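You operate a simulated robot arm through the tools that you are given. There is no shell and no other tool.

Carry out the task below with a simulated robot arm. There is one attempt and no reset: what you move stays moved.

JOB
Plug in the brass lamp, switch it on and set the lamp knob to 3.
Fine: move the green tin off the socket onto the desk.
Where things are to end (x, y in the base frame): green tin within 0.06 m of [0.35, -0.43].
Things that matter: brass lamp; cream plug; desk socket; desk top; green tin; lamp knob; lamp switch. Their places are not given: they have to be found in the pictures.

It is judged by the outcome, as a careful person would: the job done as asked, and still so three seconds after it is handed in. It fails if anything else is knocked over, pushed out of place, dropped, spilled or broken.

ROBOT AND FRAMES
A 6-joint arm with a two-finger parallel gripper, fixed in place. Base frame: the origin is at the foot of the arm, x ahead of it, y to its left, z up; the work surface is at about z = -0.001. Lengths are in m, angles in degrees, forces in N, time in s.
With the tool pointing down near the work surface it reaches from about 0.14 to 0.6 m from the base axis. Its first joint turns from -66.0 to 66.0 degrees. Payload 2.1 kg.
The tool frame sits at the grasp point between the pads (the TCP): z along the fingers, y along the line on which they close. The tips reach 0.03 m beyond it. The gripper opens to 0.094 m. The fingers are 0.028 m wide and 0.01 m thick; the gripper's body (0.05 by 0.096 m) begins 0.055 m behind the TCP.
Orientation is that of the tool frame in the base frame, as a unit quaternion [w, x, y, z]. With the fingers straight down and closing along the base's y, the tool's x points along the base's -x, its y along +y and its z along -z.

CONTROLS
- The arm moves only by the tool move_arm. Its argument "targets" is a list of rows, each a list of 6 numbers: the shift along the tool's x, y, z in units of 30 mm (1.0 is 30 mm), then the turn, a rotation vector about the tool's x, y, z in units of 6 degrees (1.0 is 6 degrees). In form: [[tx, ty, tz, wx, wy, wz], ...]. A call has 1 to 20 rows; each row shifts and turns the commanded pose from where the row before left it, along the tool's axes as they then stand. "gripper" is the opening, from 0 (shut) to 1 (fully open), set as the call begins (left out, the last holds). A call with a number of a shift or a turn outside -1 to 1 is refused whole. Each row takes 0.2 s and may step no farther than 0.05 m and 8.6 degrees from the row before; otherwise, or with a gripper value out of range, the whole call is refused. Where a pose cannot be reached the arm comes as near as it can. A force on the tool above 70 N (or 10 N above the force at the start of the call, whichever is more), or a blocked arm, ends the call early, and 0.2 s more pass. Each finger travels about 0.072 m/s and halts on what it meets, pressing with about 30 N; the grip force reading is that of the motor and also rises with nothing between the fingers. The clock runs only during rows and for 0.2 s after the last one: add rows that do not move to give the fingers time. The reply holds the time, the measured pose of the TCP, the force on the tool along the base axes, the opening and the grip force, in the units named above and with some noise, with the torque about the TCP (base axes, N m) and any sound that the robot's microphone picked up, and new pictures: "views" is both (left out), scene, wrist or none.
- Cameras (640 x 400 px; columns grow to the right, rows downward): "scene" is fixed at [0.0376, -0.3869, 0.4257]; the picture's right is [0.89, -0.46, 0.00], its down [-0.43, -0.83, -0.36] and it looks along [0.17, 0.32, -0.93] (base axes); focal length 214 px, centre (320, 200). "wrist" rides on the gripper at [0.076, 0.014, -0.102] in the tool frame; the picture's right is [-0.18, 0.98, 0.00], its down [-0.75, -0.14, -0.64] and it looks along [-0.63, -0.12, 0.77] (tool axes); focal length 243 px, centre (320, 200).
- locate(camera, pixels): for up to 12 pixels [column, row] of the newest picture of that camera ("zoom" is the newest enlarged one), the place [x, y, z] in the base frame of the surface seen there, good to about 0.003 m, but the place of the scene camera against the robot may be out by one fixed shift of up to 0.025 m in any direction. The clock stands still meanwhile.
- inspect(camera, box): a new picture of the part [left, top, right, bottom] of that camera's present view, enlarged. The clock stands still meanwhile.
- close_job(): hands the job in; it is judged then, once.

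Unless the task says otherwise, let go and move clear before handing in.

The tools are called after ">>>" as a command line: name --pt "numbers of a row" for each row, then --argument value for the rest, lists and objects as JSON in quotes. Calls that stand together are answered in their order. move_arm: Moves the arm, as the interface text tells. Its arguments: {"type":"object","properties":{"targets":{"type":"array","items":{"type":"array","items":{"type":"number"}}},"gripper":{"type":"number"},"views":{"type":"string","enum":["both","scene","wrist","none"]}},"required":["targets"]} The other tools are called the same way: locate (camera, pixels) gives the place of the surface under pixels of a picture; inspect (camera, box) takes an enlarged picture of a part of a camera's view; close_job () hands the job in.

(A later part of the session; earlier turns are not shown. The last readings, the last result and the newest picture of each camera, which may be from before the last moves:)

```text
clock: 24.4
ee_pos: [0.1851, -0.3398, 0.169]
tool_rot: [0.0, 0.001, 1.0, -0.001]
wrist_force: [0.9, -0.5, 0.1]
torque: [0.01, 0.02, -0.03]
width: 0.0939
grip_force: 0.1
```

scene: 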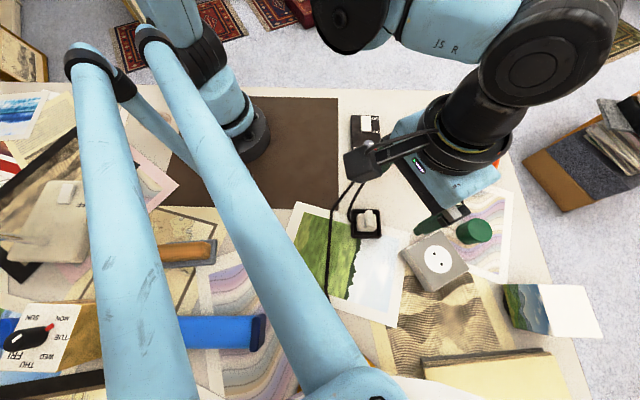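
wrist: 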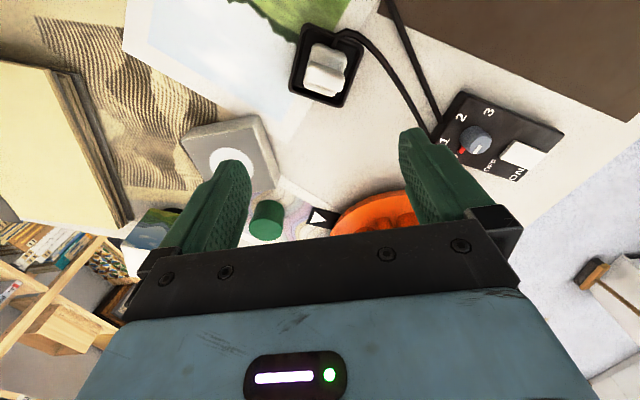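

The plug in its tray is at (326,70) in the wrist view. I'll enlarge and locate it.

>>> inspect --camera "wrist" --box '[278, 20, 374, 80]'

>>> inspect --camera "wrist" --box '[278, 60, 374, 120]'

>>> inspect --camera "scene" --box '[336, 195, 400, 235]'

>>> locate --camera "wrist" --pixels '[[330, 65], [318, 75], [340, 60], [325, 92], [345, 75], [310, 80], [300, 60], [350, 95], [288, 82], [335, 105], [306, 28], [362, 50]]'

```text
6.67 times, centred on (326, 50) of wrist
```

zoom: 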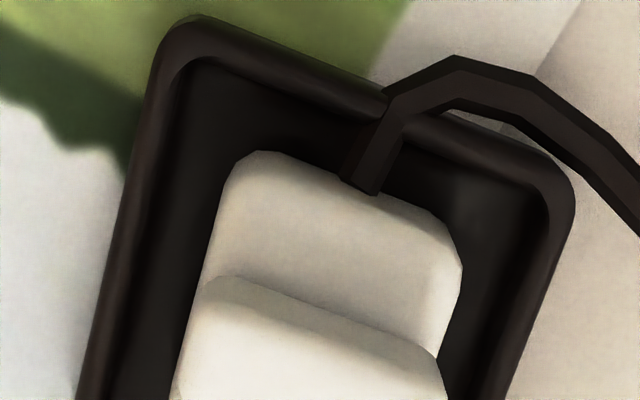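

```text
6.67 times, centred on (326, 90) of wrist
```

zoom: 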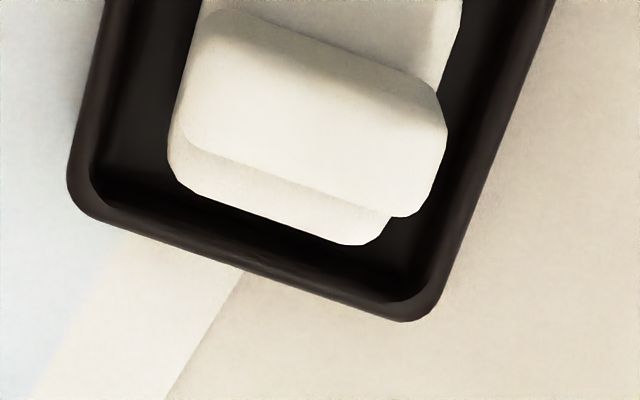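

```text
10.00 times, centred on (368, 215) of scene
```

zoom: 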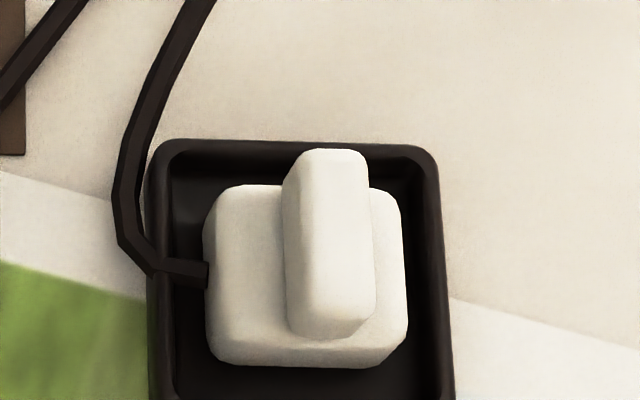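

```text
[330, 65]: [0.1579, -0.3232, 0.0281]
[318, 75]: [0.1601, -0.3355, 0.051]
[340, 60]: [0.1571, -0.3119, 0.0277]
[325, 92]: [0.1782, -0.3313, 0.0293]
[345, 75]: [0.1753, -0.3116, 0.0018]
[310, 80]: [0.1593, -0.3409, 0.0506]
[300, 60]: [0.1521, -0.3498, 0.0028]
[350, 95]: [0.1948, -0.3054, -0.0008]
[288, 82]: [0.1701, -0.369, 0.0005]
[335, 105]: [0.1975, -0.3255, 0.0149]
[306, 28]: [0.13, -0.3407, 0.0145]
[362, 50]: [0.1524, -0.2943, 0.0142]
```

The fin's top is at z≈0.051 and the body's top at z≈0.028; the fin is about 33 mm long and 12 mm thick, centred near (0.160,-0.3315), its long axis about 20° from base y toward x. To grip across its thin side I'll turn the tool about 110° clockwise here in free air.

>>> move_arm --pt "0 0 0 0 0 0.5" --pt "0 0 0 0 0 1" --pt "0 0 0 0 0 1" --pt "0 0 0 0 0 1" --pt "0 0 0 0 0 1" --pt "0 0 0 0 0 1" --pt "0 0 0 0 0 1" --pt "0 0 0 0 0 1" --pt "0 0 0 0 0 1" --pt "0 0 0 0 0 1" --pt "0 0 0 0 0 1" --pt "0 0 0 0 0 1" --pt "0 0 0 0 0 1" --pt "0 0 0 0 0 1" --pt "0 0 0 0 0 1" --pt "0 0 0 0 0 1" --pt "0 0 0 0 0 1" --pt "0 0 0 0 0 1" --pt "0 0 0 0 0 0.9" --pt "0 0 0 0 0 0" --gripper 1 --views "both"

```text
clock: 28.6
ee_pos: [0.1858, -0.3397, 0.1701]
tool_rot: [0.0, 0.822, 0.57, 0.0]
wrist_force: [-0.1, 0.4, 0.1]
torque: [0.02, -0.03, 0.01]
width: 0.0941
grip_force: 0.1
```

scene: 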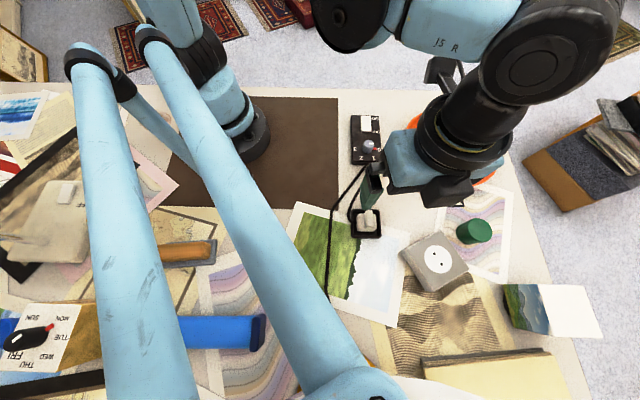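
wrist: 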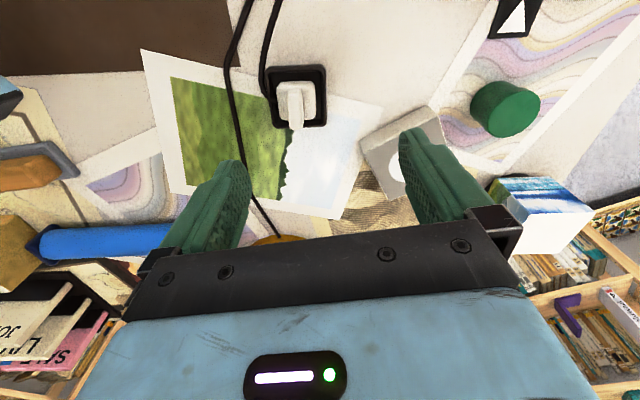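

The turn worked (tool y now along about (0.94,-0.35)), and the plug's fin shows upright at (293,105) in the wrist view. I'll enlarge it to check the alignment.

>>> inspect --camera "wrist" --box '[248, 60, 344, 120]'

>>> inspect --camera "wrist" --box '[248, 80, 344, 140]'

>>> locate --camera "wrist" --pixels '[[295, 95], [295, 110], [297, 122], [281, 100], [311, 98], [293, 86], [288, 105], [301, 105]]'

```text
6.67 times, centred on (296, 90) of wrist
```

zoom: 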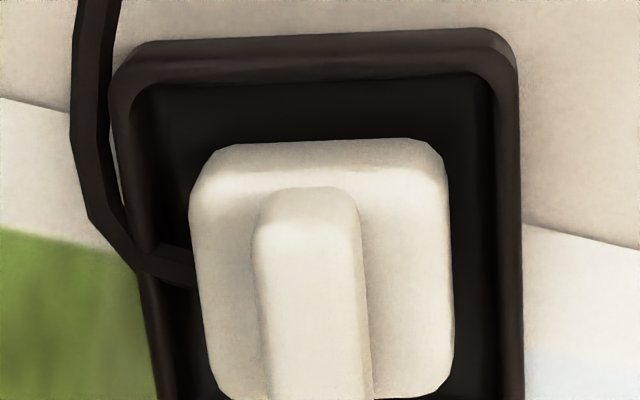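

```text
6.67 times, centred on (296, 110) of wrist
```

zoom: 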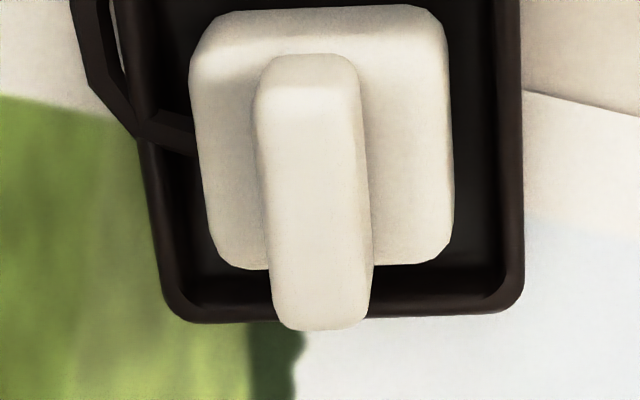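

```text
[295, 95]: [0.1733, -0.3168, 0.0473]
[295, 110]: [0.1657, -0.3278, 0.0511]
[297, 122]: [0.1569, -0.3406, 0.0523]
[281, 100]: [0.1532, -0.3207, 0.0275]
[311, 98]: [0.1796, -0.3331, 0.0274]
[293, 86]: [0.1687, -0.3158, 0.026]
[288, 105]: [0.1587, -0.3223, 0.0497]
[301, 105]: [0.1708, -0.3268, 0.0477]
```

Combining both views, the fin's long axis is about 29.6° from base y, its centre near (0.1635,-0.331), top z=0.051. I'll turn about 9° more, centre over it and go partway down for a check.

>>> move_arm --pt "0 0 0 0 0 0.8" --pt "0 0 0 0 0 0.75" --pt "-0.06 -0.4 0.4 0 0 0" --pt "-0.06 -0.39 0.5 0 0 0" --pt "0 0 0.5 0 0 0" --pt "0 0 0.27 0 0 0" --pt "0 0 0 0 0 0" --gripper 0.7 --views "both"

>>> inspect --camera "wrist" --box '[240, 80, 400, 180]'

```text
clock: 30.2
ee_pos: [0.1632, -0.3318, 0.1197]
tool_rot: [0.0, 0.865, 0.502, -0.001]
wrist_force: [-0.7, -0.2, 0.0]
torque: [0.0, 0.02, 0.02]
width: 0.0659
grip_force: 0.0
```

scene: 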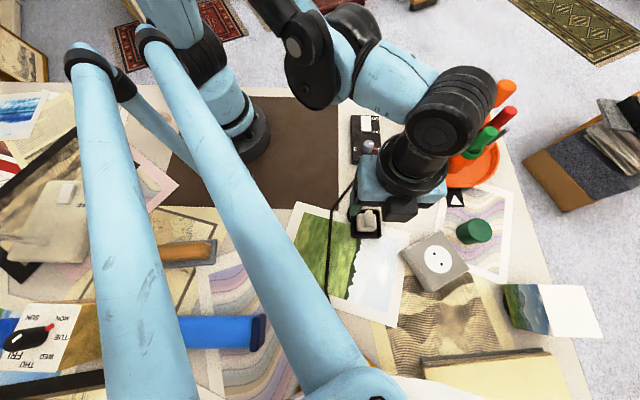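
wrist: 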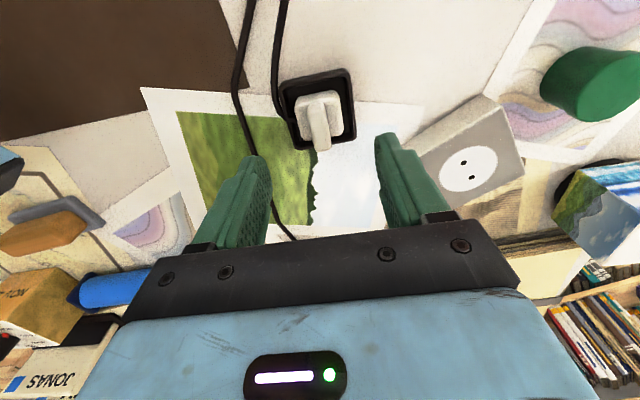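

```text
4.00 times, centred on (320, 130) of wrist
```

zoom: 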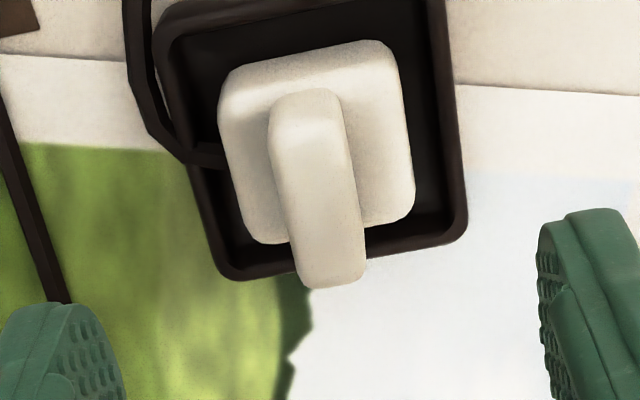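

The fin is centred between the fingers at (320,130) and its edges run as expected for an aligned grip. I'll descend so the tips stop just above the plug body (z≈0.031) and then close.

>>> move_arm --pt "0.05 0 0.5 0 0 0" --pt "0 0 0.6 0 0 0" --pt "0 0 0.5 0 0 0" --pt "0 0 0.33 0 0 0" --pt "0 0 0 0 0 0" --gripper 0.7 --views "both"

>>> inspect --camera "wrist" --box '[240, 110, 400, 210]'

```text
clock: 31.4
ee_pos: [0.1641, -0.329, 0.0617]
tool_rot: [-0.001, 0.865, 0.502, 0.001]
wrist_force: [0.0, 0.0, -0.2]
torque: [-0.03, 0.01, -0.03]
width: 0.0658
grip_force: 0.0
```

scene: 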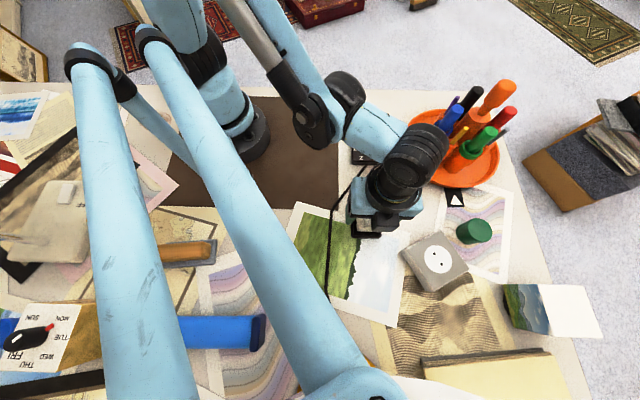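
wrist: 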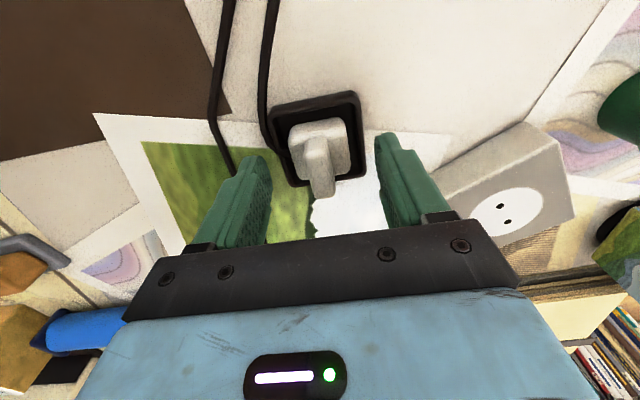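

```text
4.00 times, centred on (320, 160) of wrist
```

zoom: 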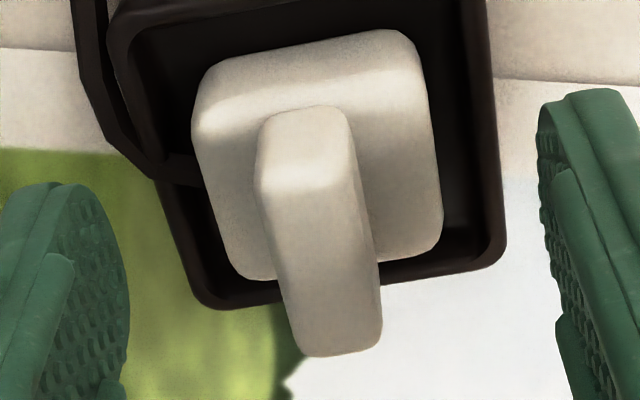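

The fin is centred (321,178) with the tips just above the body. I'll close on it now.

>>> move_arm --pt "0 0 0 0 0 0" --pt "0 0 0 0 0 0" --pt "0 0 0 0 0 0" --pt "0 0 0 0 0 0" --pt "0 0 0 0 0 0" --gripper 0 --views "wrist"

>>> inspect --camera "wrist" --box '[240, 90, 400, 190]'

```text
clock: 32.6
ee_pos: [0.163, -0.329, 0.0606]
tool_rot: [0.001, 0.865, 0.502, 0.0]
wrist_force: [0.1, 0.5, -0.2]
torque: [-0.01, 0.02, 0.03]
width: 0.0131
grip_force: 29.7
```

wrist: 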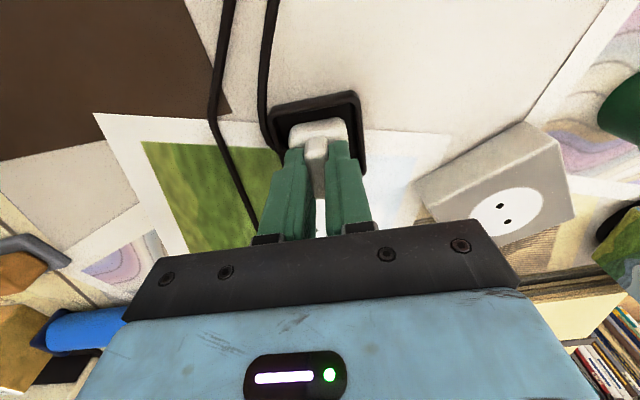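

```text
4.00 times, centred on (320, 140) of wrist
```

zoom: 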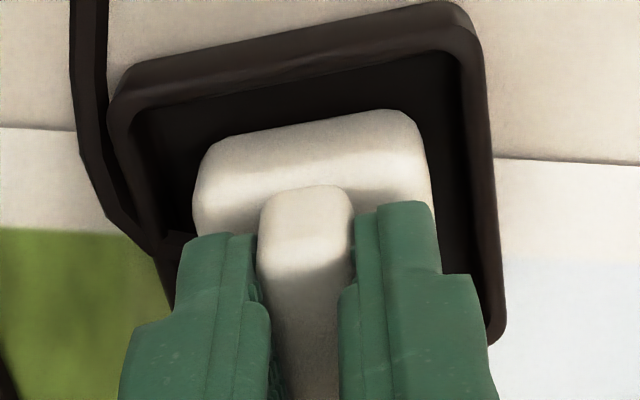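

The fin is gripped (0.0131 m, 30 N). I'll lift slowly and watch the plug.

>>> move_arm --pt "0 0 -0.05 0 0 0" --pt "0 0 -0.1 0 0 0" --pt "0 0 -0.15 0 0 0" --pt "0 0 -0.2 0 0 0" --pt "0 0 -0.2 0 0 0" --pt "0 0 -0.25 0 0 0" --pt "0 0 -0.25 0 0 0" --pt "0 0 -0.25 0 0 0" --pt "0 0 -0.25 0 0 0" --pt "0 0 -0.25 0 0 0" --pt "0 0 -0.25 0 0 0" --pt "0 0 -0.2 0 0 0" --pt "0 0 -0.1 0 0 0" --pt "0 0 0 0 0 0" --gripper 0 --views "both"

>>> inspect --camera "wrist" --box '[240, 90, 400, 190]'

>>> inspect --camera "scene" --box '[320, 160, 448, 240]'

```text
clock: 35.6
ee_pos: [0.164, -0.3284, 0.1367]
tool_rot: [0.001, 0.864, 0.503, 0.0]
wrist_force: [0.8, 1.6, -0.9]
torque: [-0.05, -0.01, 0.01]
width: 0.0132
grip_force: 30.4
```

scene: 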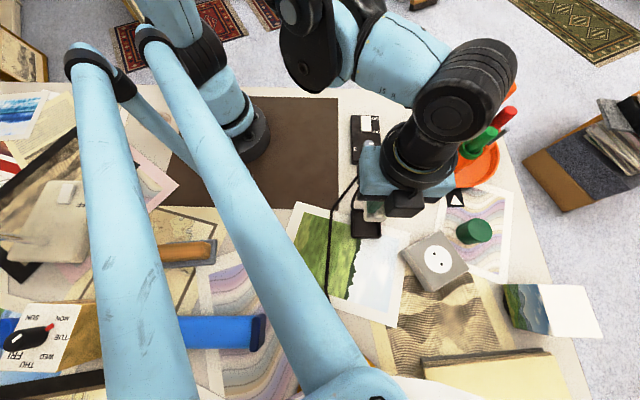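
wrist: 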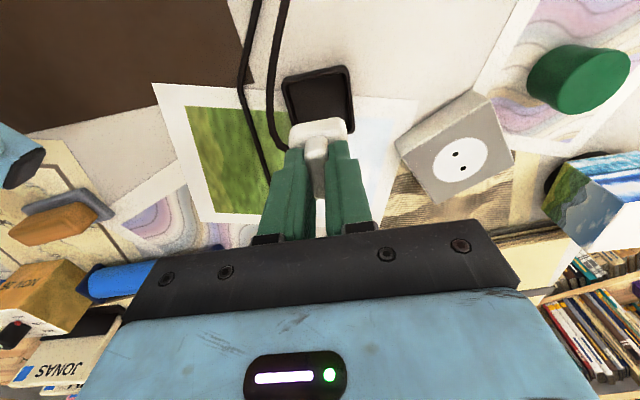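

```text
4.00 times, centred on (320, 140) of wrist
```

zoom: 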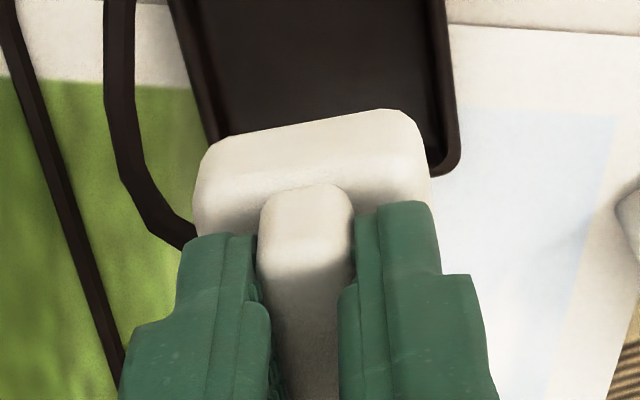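

```text
5.00 times, centred on (384, 200) of scene
```

zoom: 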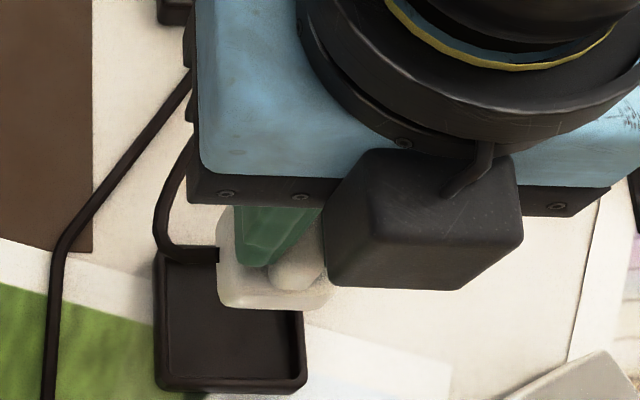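

The plug came up cleanly (still 0.0132 m) and the tray stayed. The pins are hidden under the body, so I'll move aside, raise a bit and tilt the tool toward the scene camera to see how the pins lie relative to the fin.

>>> move_arm --pt "-0.064 0.314 -0.354 0 0 0" --pt "-0.064 0.314 -0.354 0 0 0" --pt "-0.064 0.314 -0.354 0 0 0" --pt "-0.064 0.314 -0.354 0 0 0" --pt "-0.064 0.314 -0.354 0 0 0" --pt "0 0 0 0.434 -0.248 0" --pt "0 0 0 0.8685 -0.496 0" --pt "0 0 0 0.8685 -0.496 0" --pt "0 0 0 0.8685 -0.496 0" --pt "0 0 0 0.8685 -0.496 0" --pt "0 0 0 0.8685 -0.496 0" --pt "0 0 0 0.434 -0.248 0" --pt "0 0 0 0 0 0" --gripper 0 --views "both"

>>> inspect --camera "scene" --box '[320, 160, 480, 260]'

```text
clock: 38.4
ee_pos: [0.2002, -0.3606, 0.1883]
tool_rot: [-0.154, 0.822, 0.478, -0.269]
wrist_force: [0.0, 0.2, -0.3]
torque: [0.01, -0.04, 0.01]
width: 0.0131
grip_force: 30.1
```

scene: 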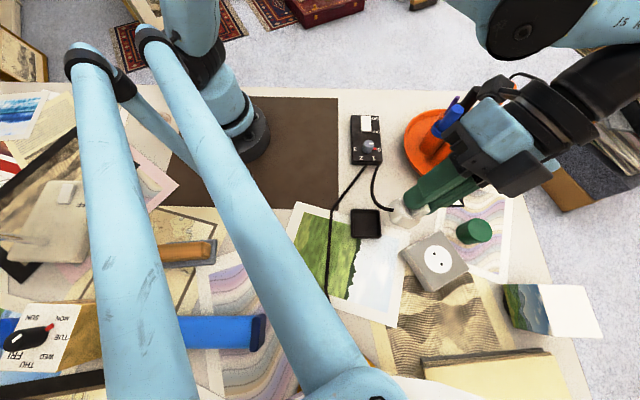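
wrist: 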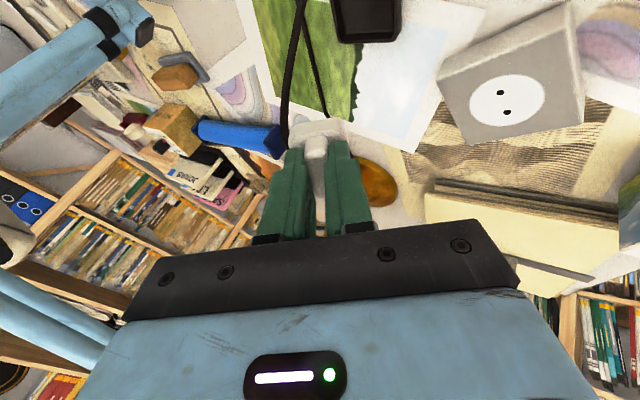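

```text
4.00 times, centred on (400, 210) of scene
```

zoom: 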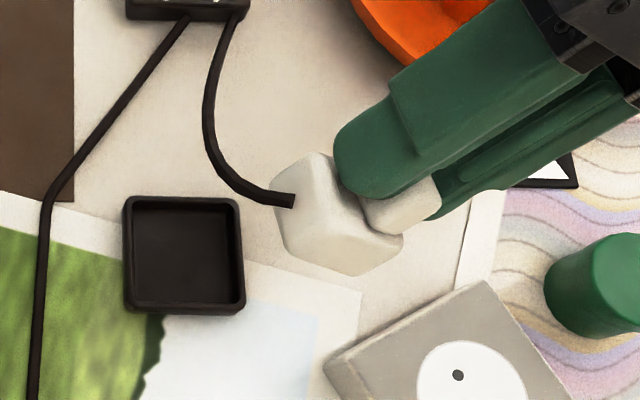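

The plug is tilted 36° but its underside is not quite visible yet at (405,215). I'll tilt about 30° more.

>>> move_arm --pt "0 0 0 0.434 -0.248 0" --pt "0 0 0 0.8685 -0.496 0" --pt "0 0 0 0.8685 -0.496 0" --pt "0 0 0 0.8685 -0.496 0" --pt "0 0 0 0.8685 -0.496 0" --pt "0 0 0 0.434 -0.248 0" --pt "0 0 0 0 0 0" --gripper 0 --views "both"

>>> inspect --camera "scene" --box '[352, 170, 448, 230]'

```text
clock: 40.0
ee_pos: [0.067, -0.4562, 0.1909]
tool_rot: [-0.269, 0.724, 0.424, -0.472]
wrist_force: [0.0, -0.4, -0.4]
torque: [-0.04, -0.04, 0.02]
width: 0.0131
grip_force: 30.2
out of reach, approached as far as the arm can: row 2, 3, 4, 5, 6
```

scene: 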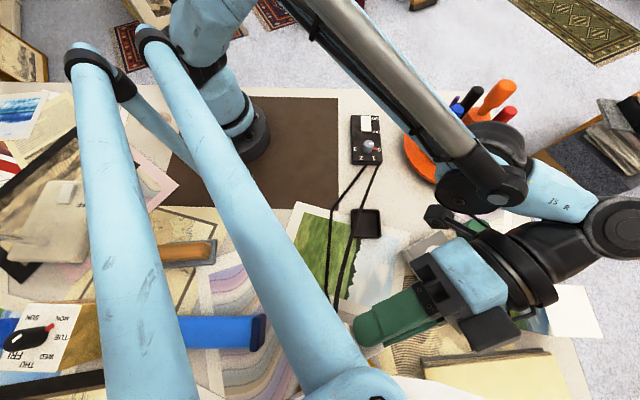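
wrist: 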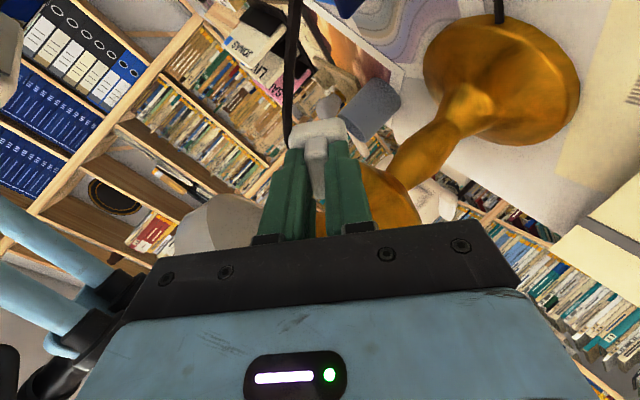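

```text
6.67 times, centred on (400, 200) of scene
```

zoom: 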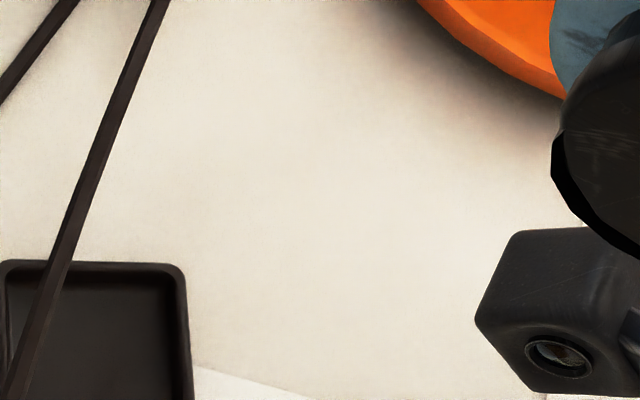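

That tilt was out of reach and the arm drifted to (0.067,-0.456), with the brass lamp visible ahead at (470,100); forces stayed near zero and the tray is still at (366,222). I'll retrace the same rows backwards to return to the reachable pose.

>>> move_arm --pt "0 0 0 -0.434 0.248 0" --pt "0 0 0 -0.8685 0.496 0" --pt "0 0 0 -0.8685 0.496 0" --pt "0 0 0 -0.8685 0.496 0" --pt "0 0 0 -0.8685 0.496 0" --pt "0 0 0 -0.434 0.248 0" --pt "0 0 0 0 0 0" --gripper 0 --views "both"

```text
clock: 41.6
ee_pos: [0.1024, -0.4388, 0.1899]
tool_rot: [-0.153, 0.822, 0.478, -0.268]
wrist_force: [-0.4, 0.5, -0.4]
torque: [-0.01, 0.0, 0.0]
width: 0.0132
grip_force: 30.0
out of reach, approached as far as the arm can: row 3, 4, 5, 6
```

scene: 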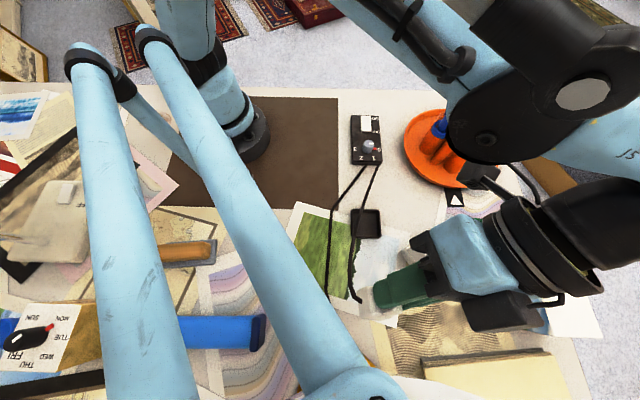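
wrist: 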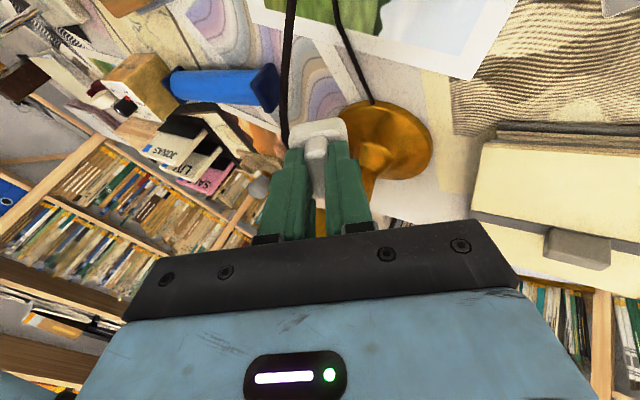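

I'm back at the 36° tilt but the TCP is at (0.102,-0.439), with the lamp's brass base ahead at (390,150). I'll locate the lamp before moving away from it.

>>> locate --camera "wrist" --pixels '[[400, 150], [365, 110], [430, 150], [385, 180], [370, 190], [400, 175], [317, 200], [318, 225], [260, 185], [320, 130], [355, 165], [405, 110]]'

>>> inspect --camera "wrist" --box '[224, 90, 448, 230]'

>>> inspect --camera "scene" --box '[336, 200, 496, 300]'

```text
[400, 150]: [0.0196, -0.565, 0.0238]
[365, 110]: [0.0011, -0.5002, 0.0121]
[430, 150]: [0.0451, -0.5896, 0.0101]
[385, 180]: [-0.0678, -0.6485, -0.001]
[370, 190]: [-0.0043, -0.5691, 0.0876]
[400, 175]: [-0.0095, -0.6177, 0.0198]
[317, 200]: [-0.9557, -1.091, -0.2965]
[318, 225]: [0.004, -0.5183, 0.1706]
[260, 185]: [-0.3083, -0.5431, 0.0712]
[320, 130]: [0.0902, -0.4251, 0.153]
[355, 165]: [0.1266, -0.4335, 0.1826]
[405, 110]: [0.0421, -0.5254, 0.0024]
```

```text
2.86 times, centred on (336, 160) of wrist
```

zoom: 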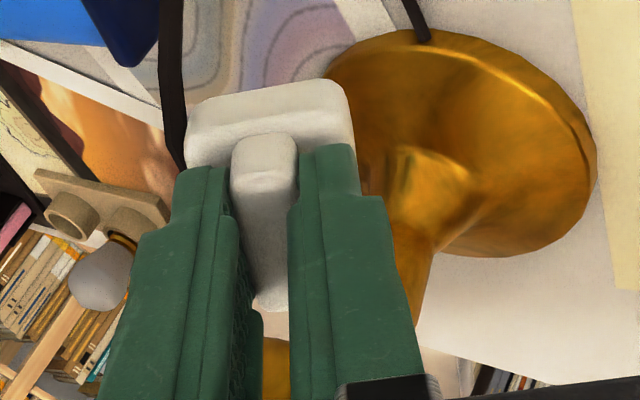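

```text
4.00 times, centred on (416, 250) of scene
```

zoom: 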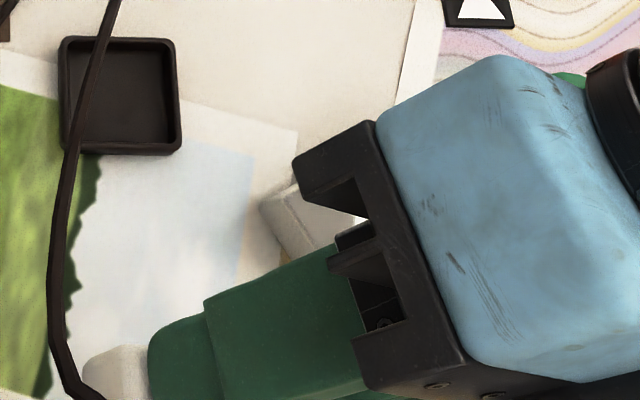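

The lamp stands at about (0.0,-0.56) with its head near (0.004,-0.52,0.17), roughly 0.1 m from the plug. I'll move away from it toward +x, +y.

>>> move_arm --pt "0.4 0.1 -0.2 0 0 0" --pt "0.718 0.198 -0.383 0 0 0" --pt "0.718 0.198 -0.383 0 0 0" --pt "0.718 0.198 -0.383 0 0 0" --pt "0.718 0.198 -0.383 0 0 0" --pt "0.318 0.098 -0.19 0 0 0" --pt "0 0 0 0 0 0" --gripper 0 --views "both"

```text
clock: 43.2
ee_pos: [0.1995, -0.3596, 0.1905]
tool_rot: [-0.154, 0.823, 0.477, -0.268]
wrist_force: [0.5, -0.4, -0.7]
torque: [0.01, -0.02, -0.01]
width: 0.0133
grip_force: 29.5
```

scene: 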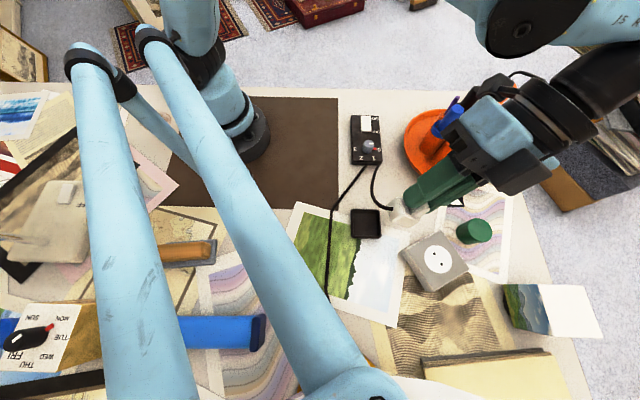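
wrist: 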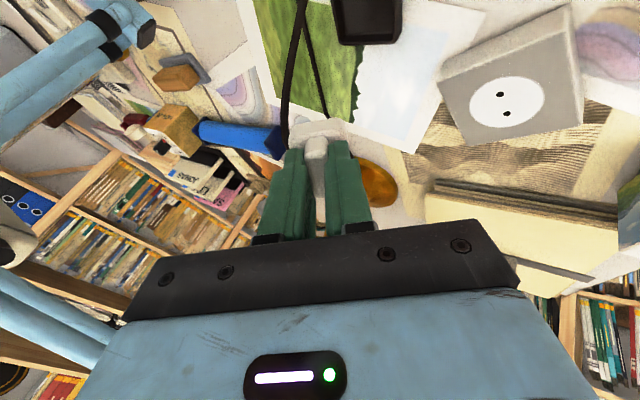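

Everything is back where it was (tin at (473,231), tray at (366,222)) and the plug is still held. I'll straighten the tool, then move nearer the control box, where there is more reach for a tilted look at the pins.

>>> move_arm --pt "0 0 0 -0.434 0.248 0" --pt "0 0 0 -0.8685 0.496 0" --pt "0 0 0 -0.8685 0.496 0" --pt "0 0 0 -0.8685 0.496 0" --pt "0 0 0 -0.8685 0.496 0" --pt "0 0 0 -0.8685 0.496 0" --pt "0 0 0 -0.434 0.248 0" --pt "0.4 -0.05 -0.1 0 0 0" --pt "0.8 -0.1 -0.1 0 0 0" --pt "0.8 -0.1 -0.1 0 0 0" --pt "0.8 -0.1 0 0 0 0" --pt "0.8 -0.1 0 0 0 0" --pt "0.5 -0.07 0 0 0 0" --pt "0 0 0 0 0 0" --gripper 0 --views "both"

```text
clock: 46.2
ee_pos: [0.248, -0.2443, 0.1994]
tool_rot: [0.0, 0.865, 0.503, -0.001]
wrist_force: [-0.1, 0.2, -0.6]
torque: [0.04, -0.02, -0.01]
width: 0.013
grip_force: 30.1
```

scene: 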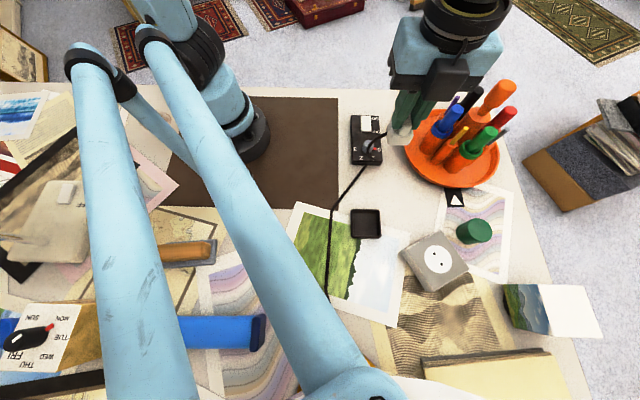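
wrist: 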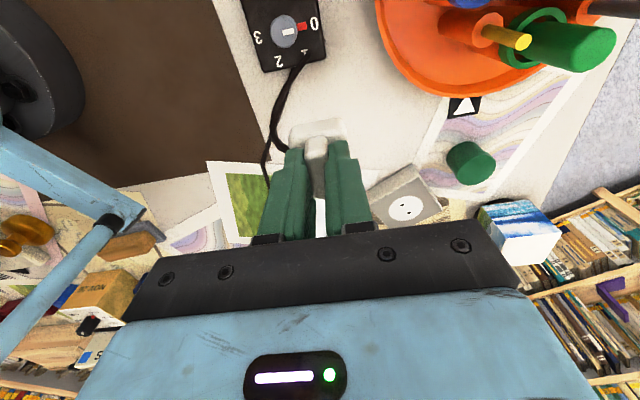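

Now the plug is at (403,130) in the scene view with the tool upright. I'll tilt it 36° toward the scene camera and enlarge.

>>> move_arm --pt "0 0 0 0.17 -0.47 0" --pt "0 0 0 0.337 -0.9415 0" --pt "0 0 0 0.337 -0.9415 0" --pt "0 0 0 0.337 -0.9415 0" --pt "0 0 0 0.337 -0.9415 0" --pt "0 0 0 0.337 -0.9415 0" --pt "0 0 0 0.17 -0.47 0" --pt "0 0 0 0 0 0" --gripper 0 --views "both"

>>> inspect --camera "scene" --box '[336, 90, 464, 170]'

```text
clock: 48.0
ee_pos: [0.2466, -0.2445, 0.1994]
tool_rot: [0.056, 0.822, 0.477, -0.305]
wrist_force: [0.2, 0.6, -0.8]
torque: [0.02, 0.0, 0.02]
width: 0.0133
grip_force: 30.4
```

scene: 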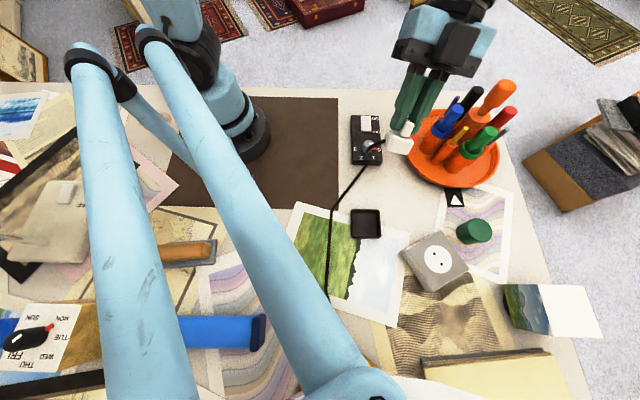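
wrist: 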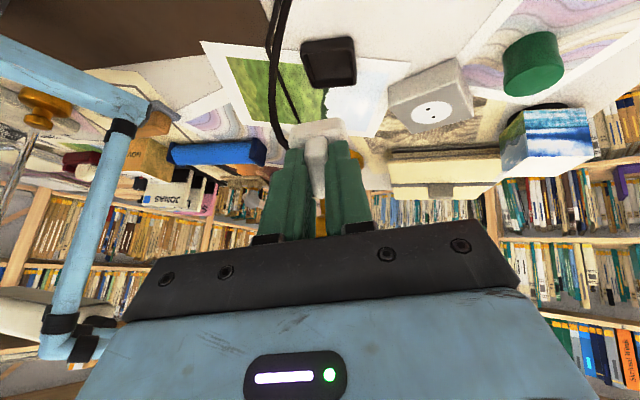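

```text
5.00 times, centred on (400, 130) of scene
```

zoom: 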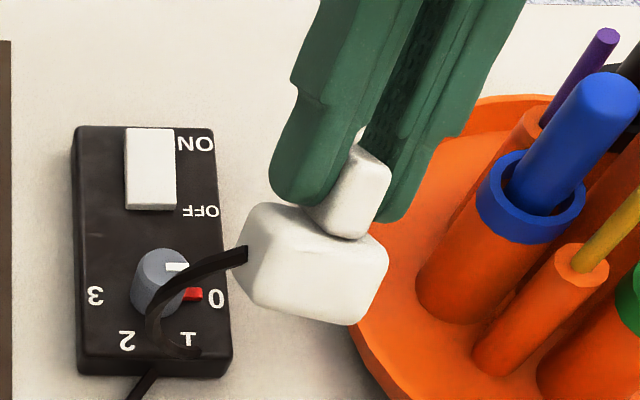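

No pins show below the body yet at (398,143); the view is still slightly from above. I'll tilt another 18°, checking that it stays within reach.

>>> move_arm --pt "0 0 0 0.337 -0.9415 0" --pt "0 0 0 0.337 -0.9415 0" --pt "0 0 0 0.337 -0.9415 0" --pt "0 0 0 0 0 0" --gripper 0 --views "scene"

>>> inspect --camera "scene" --box '[352, 110, 448, 170]'

```text
clock: 49.0
ee_pos: [0.2472, -0.2453, 0.1986]
tool_rot: [0.083, 0.77, 0.448, -0.447]
wrist_force: [0.1, 0.2, -1.1]
torque: [0.04, -0.03, 0.01]
width: 0.013
grip_force: 30.3
```

scene: 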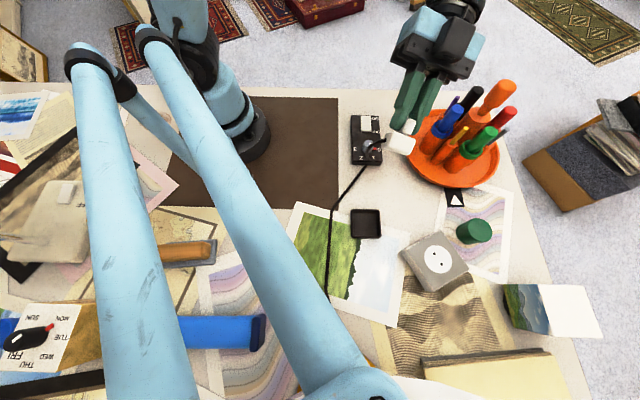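

```text
6.67 times, centred on (400, 140) of scene
```

zoom: 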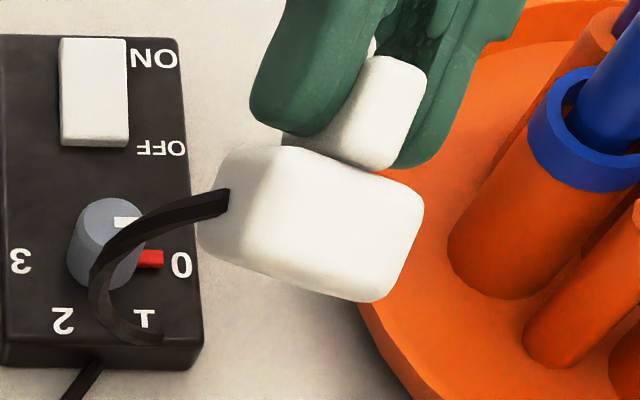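

At 54° I am nearly edge-on to the underside and no pins protrude visibly. I'll tilt a further 18° to look at the underside itself.

>>> move_arm --pt "0 0 0 0.337 -0.9415 0" --pt "0 0 0 0.337 -0.9415 0" --pt "0 0 0 0.337 -0.9415 0" --pt "0 0 0 0 0 0" --gripper 0 --views "scene"

>>> inspect --camera "scene" --box '[352, 110, 448, 170]'

```text
clock: 50.0
ee_pos: [0.2363, -0.2771, 0.1983]
tool_rot: [0.109, 0.699, 0.407, -0.578]
wrist_force: [0.3, -0.3, -1.0]
torque: [0.02, -0.01, -0.02]
width: 0.0132
grip_force: 30.3
out of reach, approached as far as the arm can: row 2, 3
```

scene: 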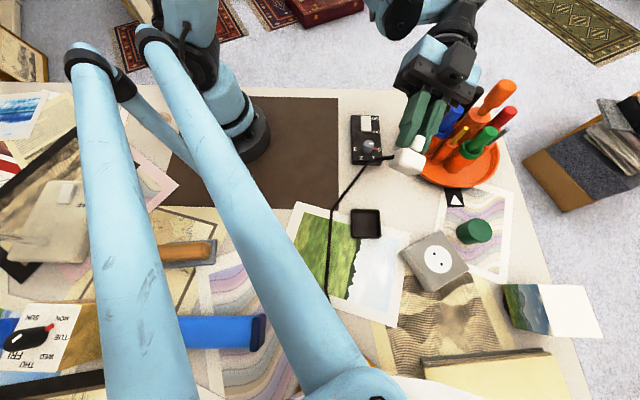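

```text
6.67 times, centred on (400, 140) of scene
```

zoom: 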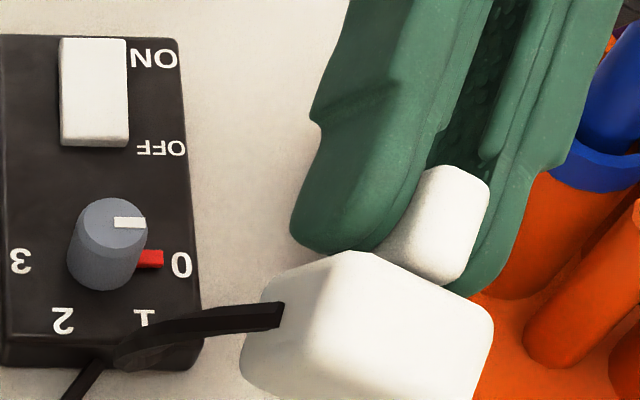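

The arm shifted slightly at its limit (TCP (0.236,-0.277,0.198)). I'll look just below to see the underside.

>>> inspect --camera "scene" --box '[376, 135, 440, 175]'

>>> locate --camera "scene" --pixels '[[405, 160], [412, 165], [408, 170], [400, 172], [420, 145]]'

```text
10.00 times, centred on (408, 155) of scene
```

zoom: 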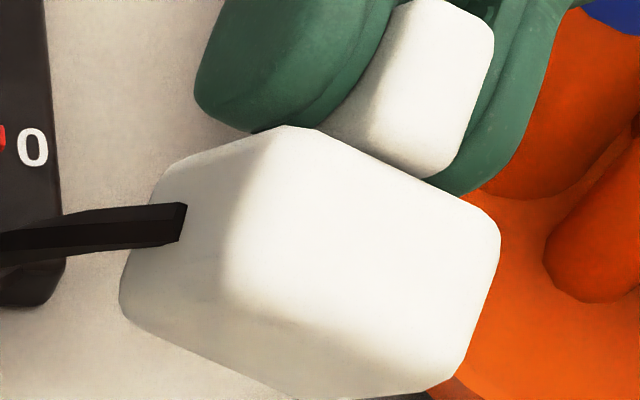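

```text
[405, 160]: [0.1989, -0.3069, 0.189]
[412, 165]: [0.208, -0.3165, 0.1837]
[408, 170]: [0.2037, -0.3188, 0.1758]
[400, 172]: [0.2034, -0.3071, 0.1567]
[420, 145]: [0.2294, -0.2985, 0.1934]
```

The crop cut off just where pins would show. I'll enlarge the region directly below the body.

>>> inspect --camera "scene" --box '[368, 145, 448, 195]'

```text
8.00 times, centred on (408, 170) of scene
```

zoom: 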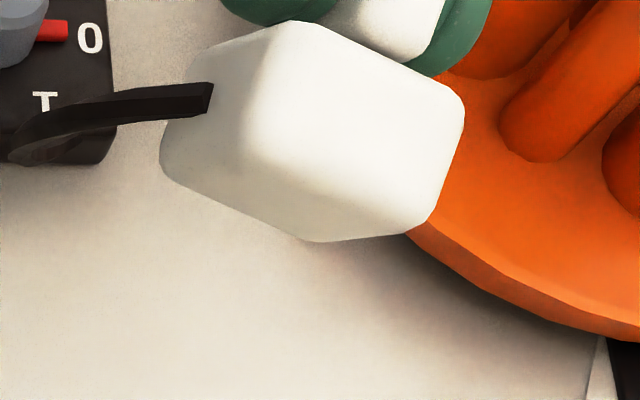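

No pins show beneath the body, though this is still only a sliver of the underside. I'll undo the last tilt and back away up and outward, which gives the scene camera a much lower line of sight to the plug's bottom.

>>> move_arm --pt "0 0 0 -0.337 0.9415 0" --pt "0 0 0 -0.337 0.9415 0" --pt "0 0 0 -0.337 0.9415 0" --pt "-0.1 -0.02 -0.5 0 0 0" --pt "-0.19 -0.05 -0.98 0 0 0" --pt "-0.19 -0.05 -0.98 0 0 0" --pt "-0.19 -0.05 -0.98 0 0 0" --pt "-0.19 -0.05 -0.98 0 0 0" --pt "-0.19 -0.05 -0.98 0 0 0" --pt "-0.1 -0.03 -0.46 0 0 0" --pt "0 0 0 0 0 0" --gripper 0 --views "both"

```text
clock: 52.4
ee_pos: [0.3175, -0.2377, 0.3312]
tool_rot: [0.086, 0.771, 0.45, -0.444]
wrist_force: [-0.6, -0.2, -1.0]
torque: [-0.01, -0.04, -0.03]
width: 0.0129
grip_force: 29.8
out of reach, approached as far as the arm can: row 8, 9, 10
```

scene: 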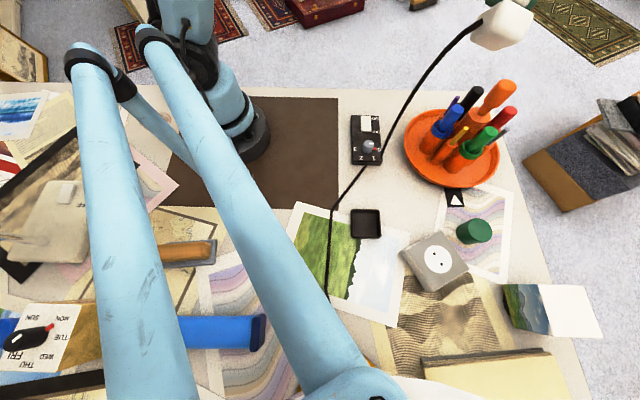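
wrist: 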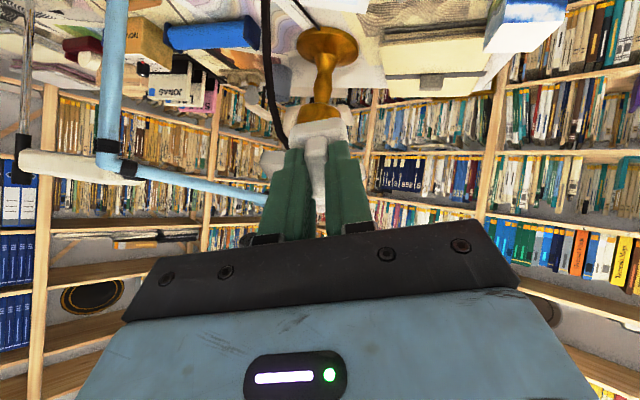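

The plug is now at (503,25) in the scene view with its underside toward the camera. I'll enlarge it.

>>> inspect --camera "scene" --box '[464, 0, 544, 50]'

```text
8.00 times, centred on (504, 25) of scene
```

zoom: 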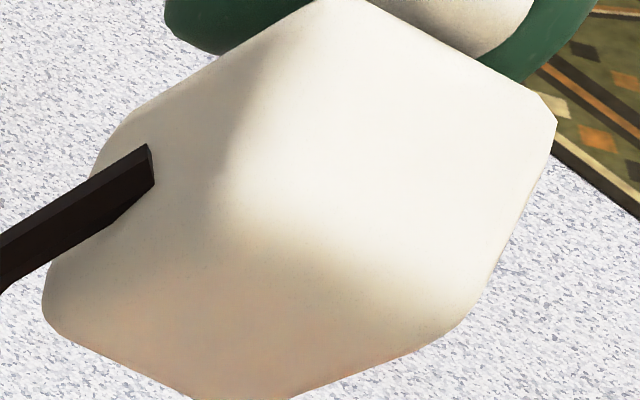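

The underside is now fully visible and flat, with no protruding pins, so seating will depend on position and alignment: fin along the hole line (base y), cable toward -x. I'll straighten the tool and turn it so the fin lies along base y.

>>> move_arm --pt "0 0 0 -0.337 0.9415 0" --pt "0 0 0 -0.337 0.9415 0" --pt "0 0 0 -0.337 0.9415 0" --pt "0 0 0 -0.337 0.9415 0" --pt "0 0 0 -0.337 0.9415 0" --pt "0 0 0 -0.337 0.9415 0" --pt "0 0 0 -0.337 0.9415 0" --pt "0 0 0 -0.337 0.9415 0" --pt "0 0 0 -0.337 0.9415 0" --pt "0 0 0 0 0 -0.96" --pt "0 0 0 0 0 -1" --pt "0 0 0 0 0 -1" --pt "0 0 0 0 0 -1" --pt "0 0 0 0 0 -1" --pt "0 0 0 0 0 0" --gripper 0 --views "both"

```text
clock: 55.6
ee_pos: [0.3186, -0.2383, 0.3301]
tool_rot: [-0.001, 0.706, 0.708, 0.0]
wrist_force: [0.0, 0.3, -1.3]
torque: [0.0, 0.01, 0.0]
width: 0.0132
grip_force: 30.0
```

scene: 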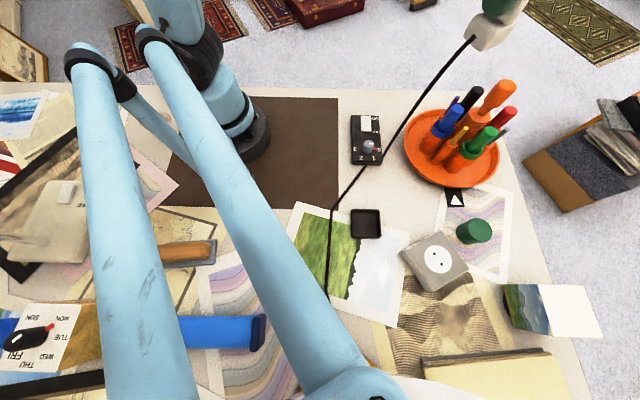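
wrist: 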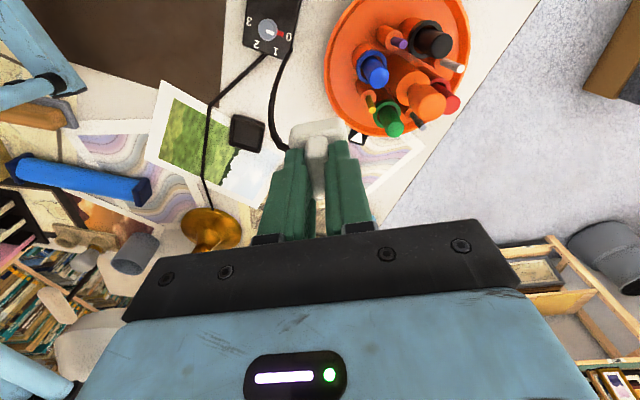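

The tool is upright with its x axis along base y. I'll now carry the plug over the socket at a height where the wrist camera can still see the holes beyond the plug.

>>> move_arm --pt "-0.5 -0.2 0.2 0 0 0" --pt "-0.9 -0.34 0.5 0 0 0" --pt "-0.9 -0.34 0.6 0 0 0" --pt "-0.9 -0.34 0.6 0 0 0" --pt "-0.9 -0.34 0.6 0 0 0" --pt "-0.9 -0.34 0.6 0 0 0" --pt "-0.9 -0.34 0.6 0 0 0" --pt "-0.9 -0.34 0.43 0 0 0" --pt "-0.36 -0.13 0.2 0 0 0" --pt "0 0 0 0 0 0" --gripper 0 --views "both"

>>> inspect --camera "wrist" --box '[240, 50, 400, 150]'

```text
clock: 57.8
ee_pos: [0.238, -0.4534, 0.201]
tool_rot: [0.0, 0.706, 0.708, 0.001]
wrist_force: [-0.2, 0.5, -0.6]
torque: [0.0, 0.01, -0.02]
width: 0.0131
grip_force: 30.0
```

scene: 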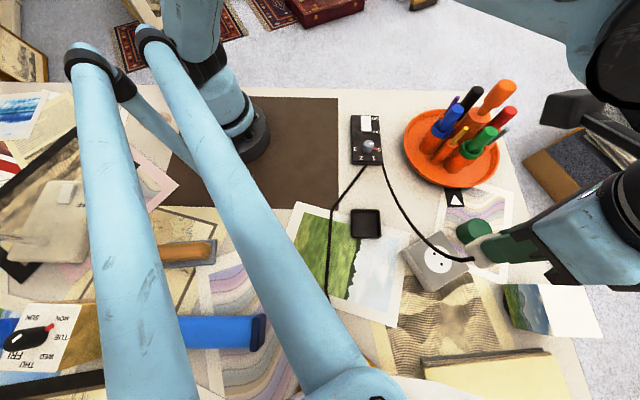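
wrist: 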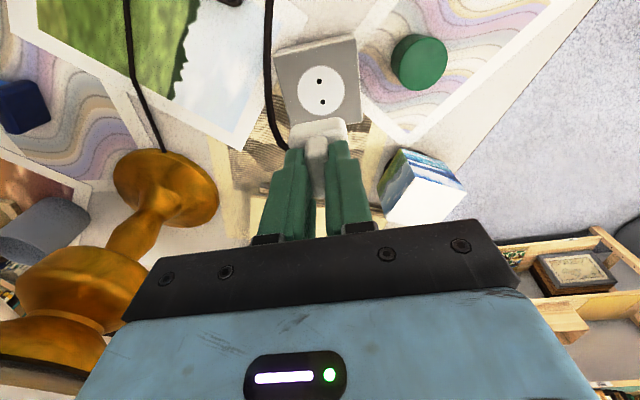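

```text
4.00 times, centred on (320, 100) of wrist
```

zoom: 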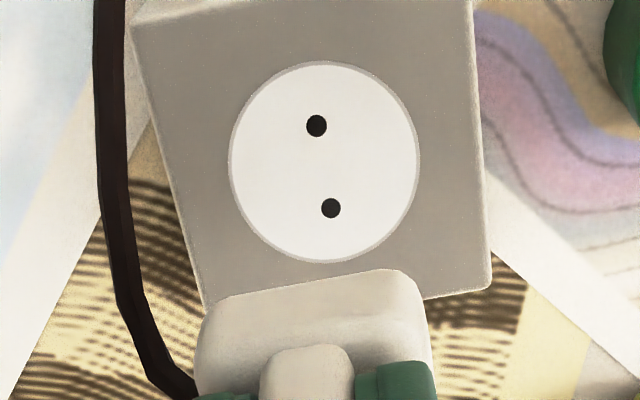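

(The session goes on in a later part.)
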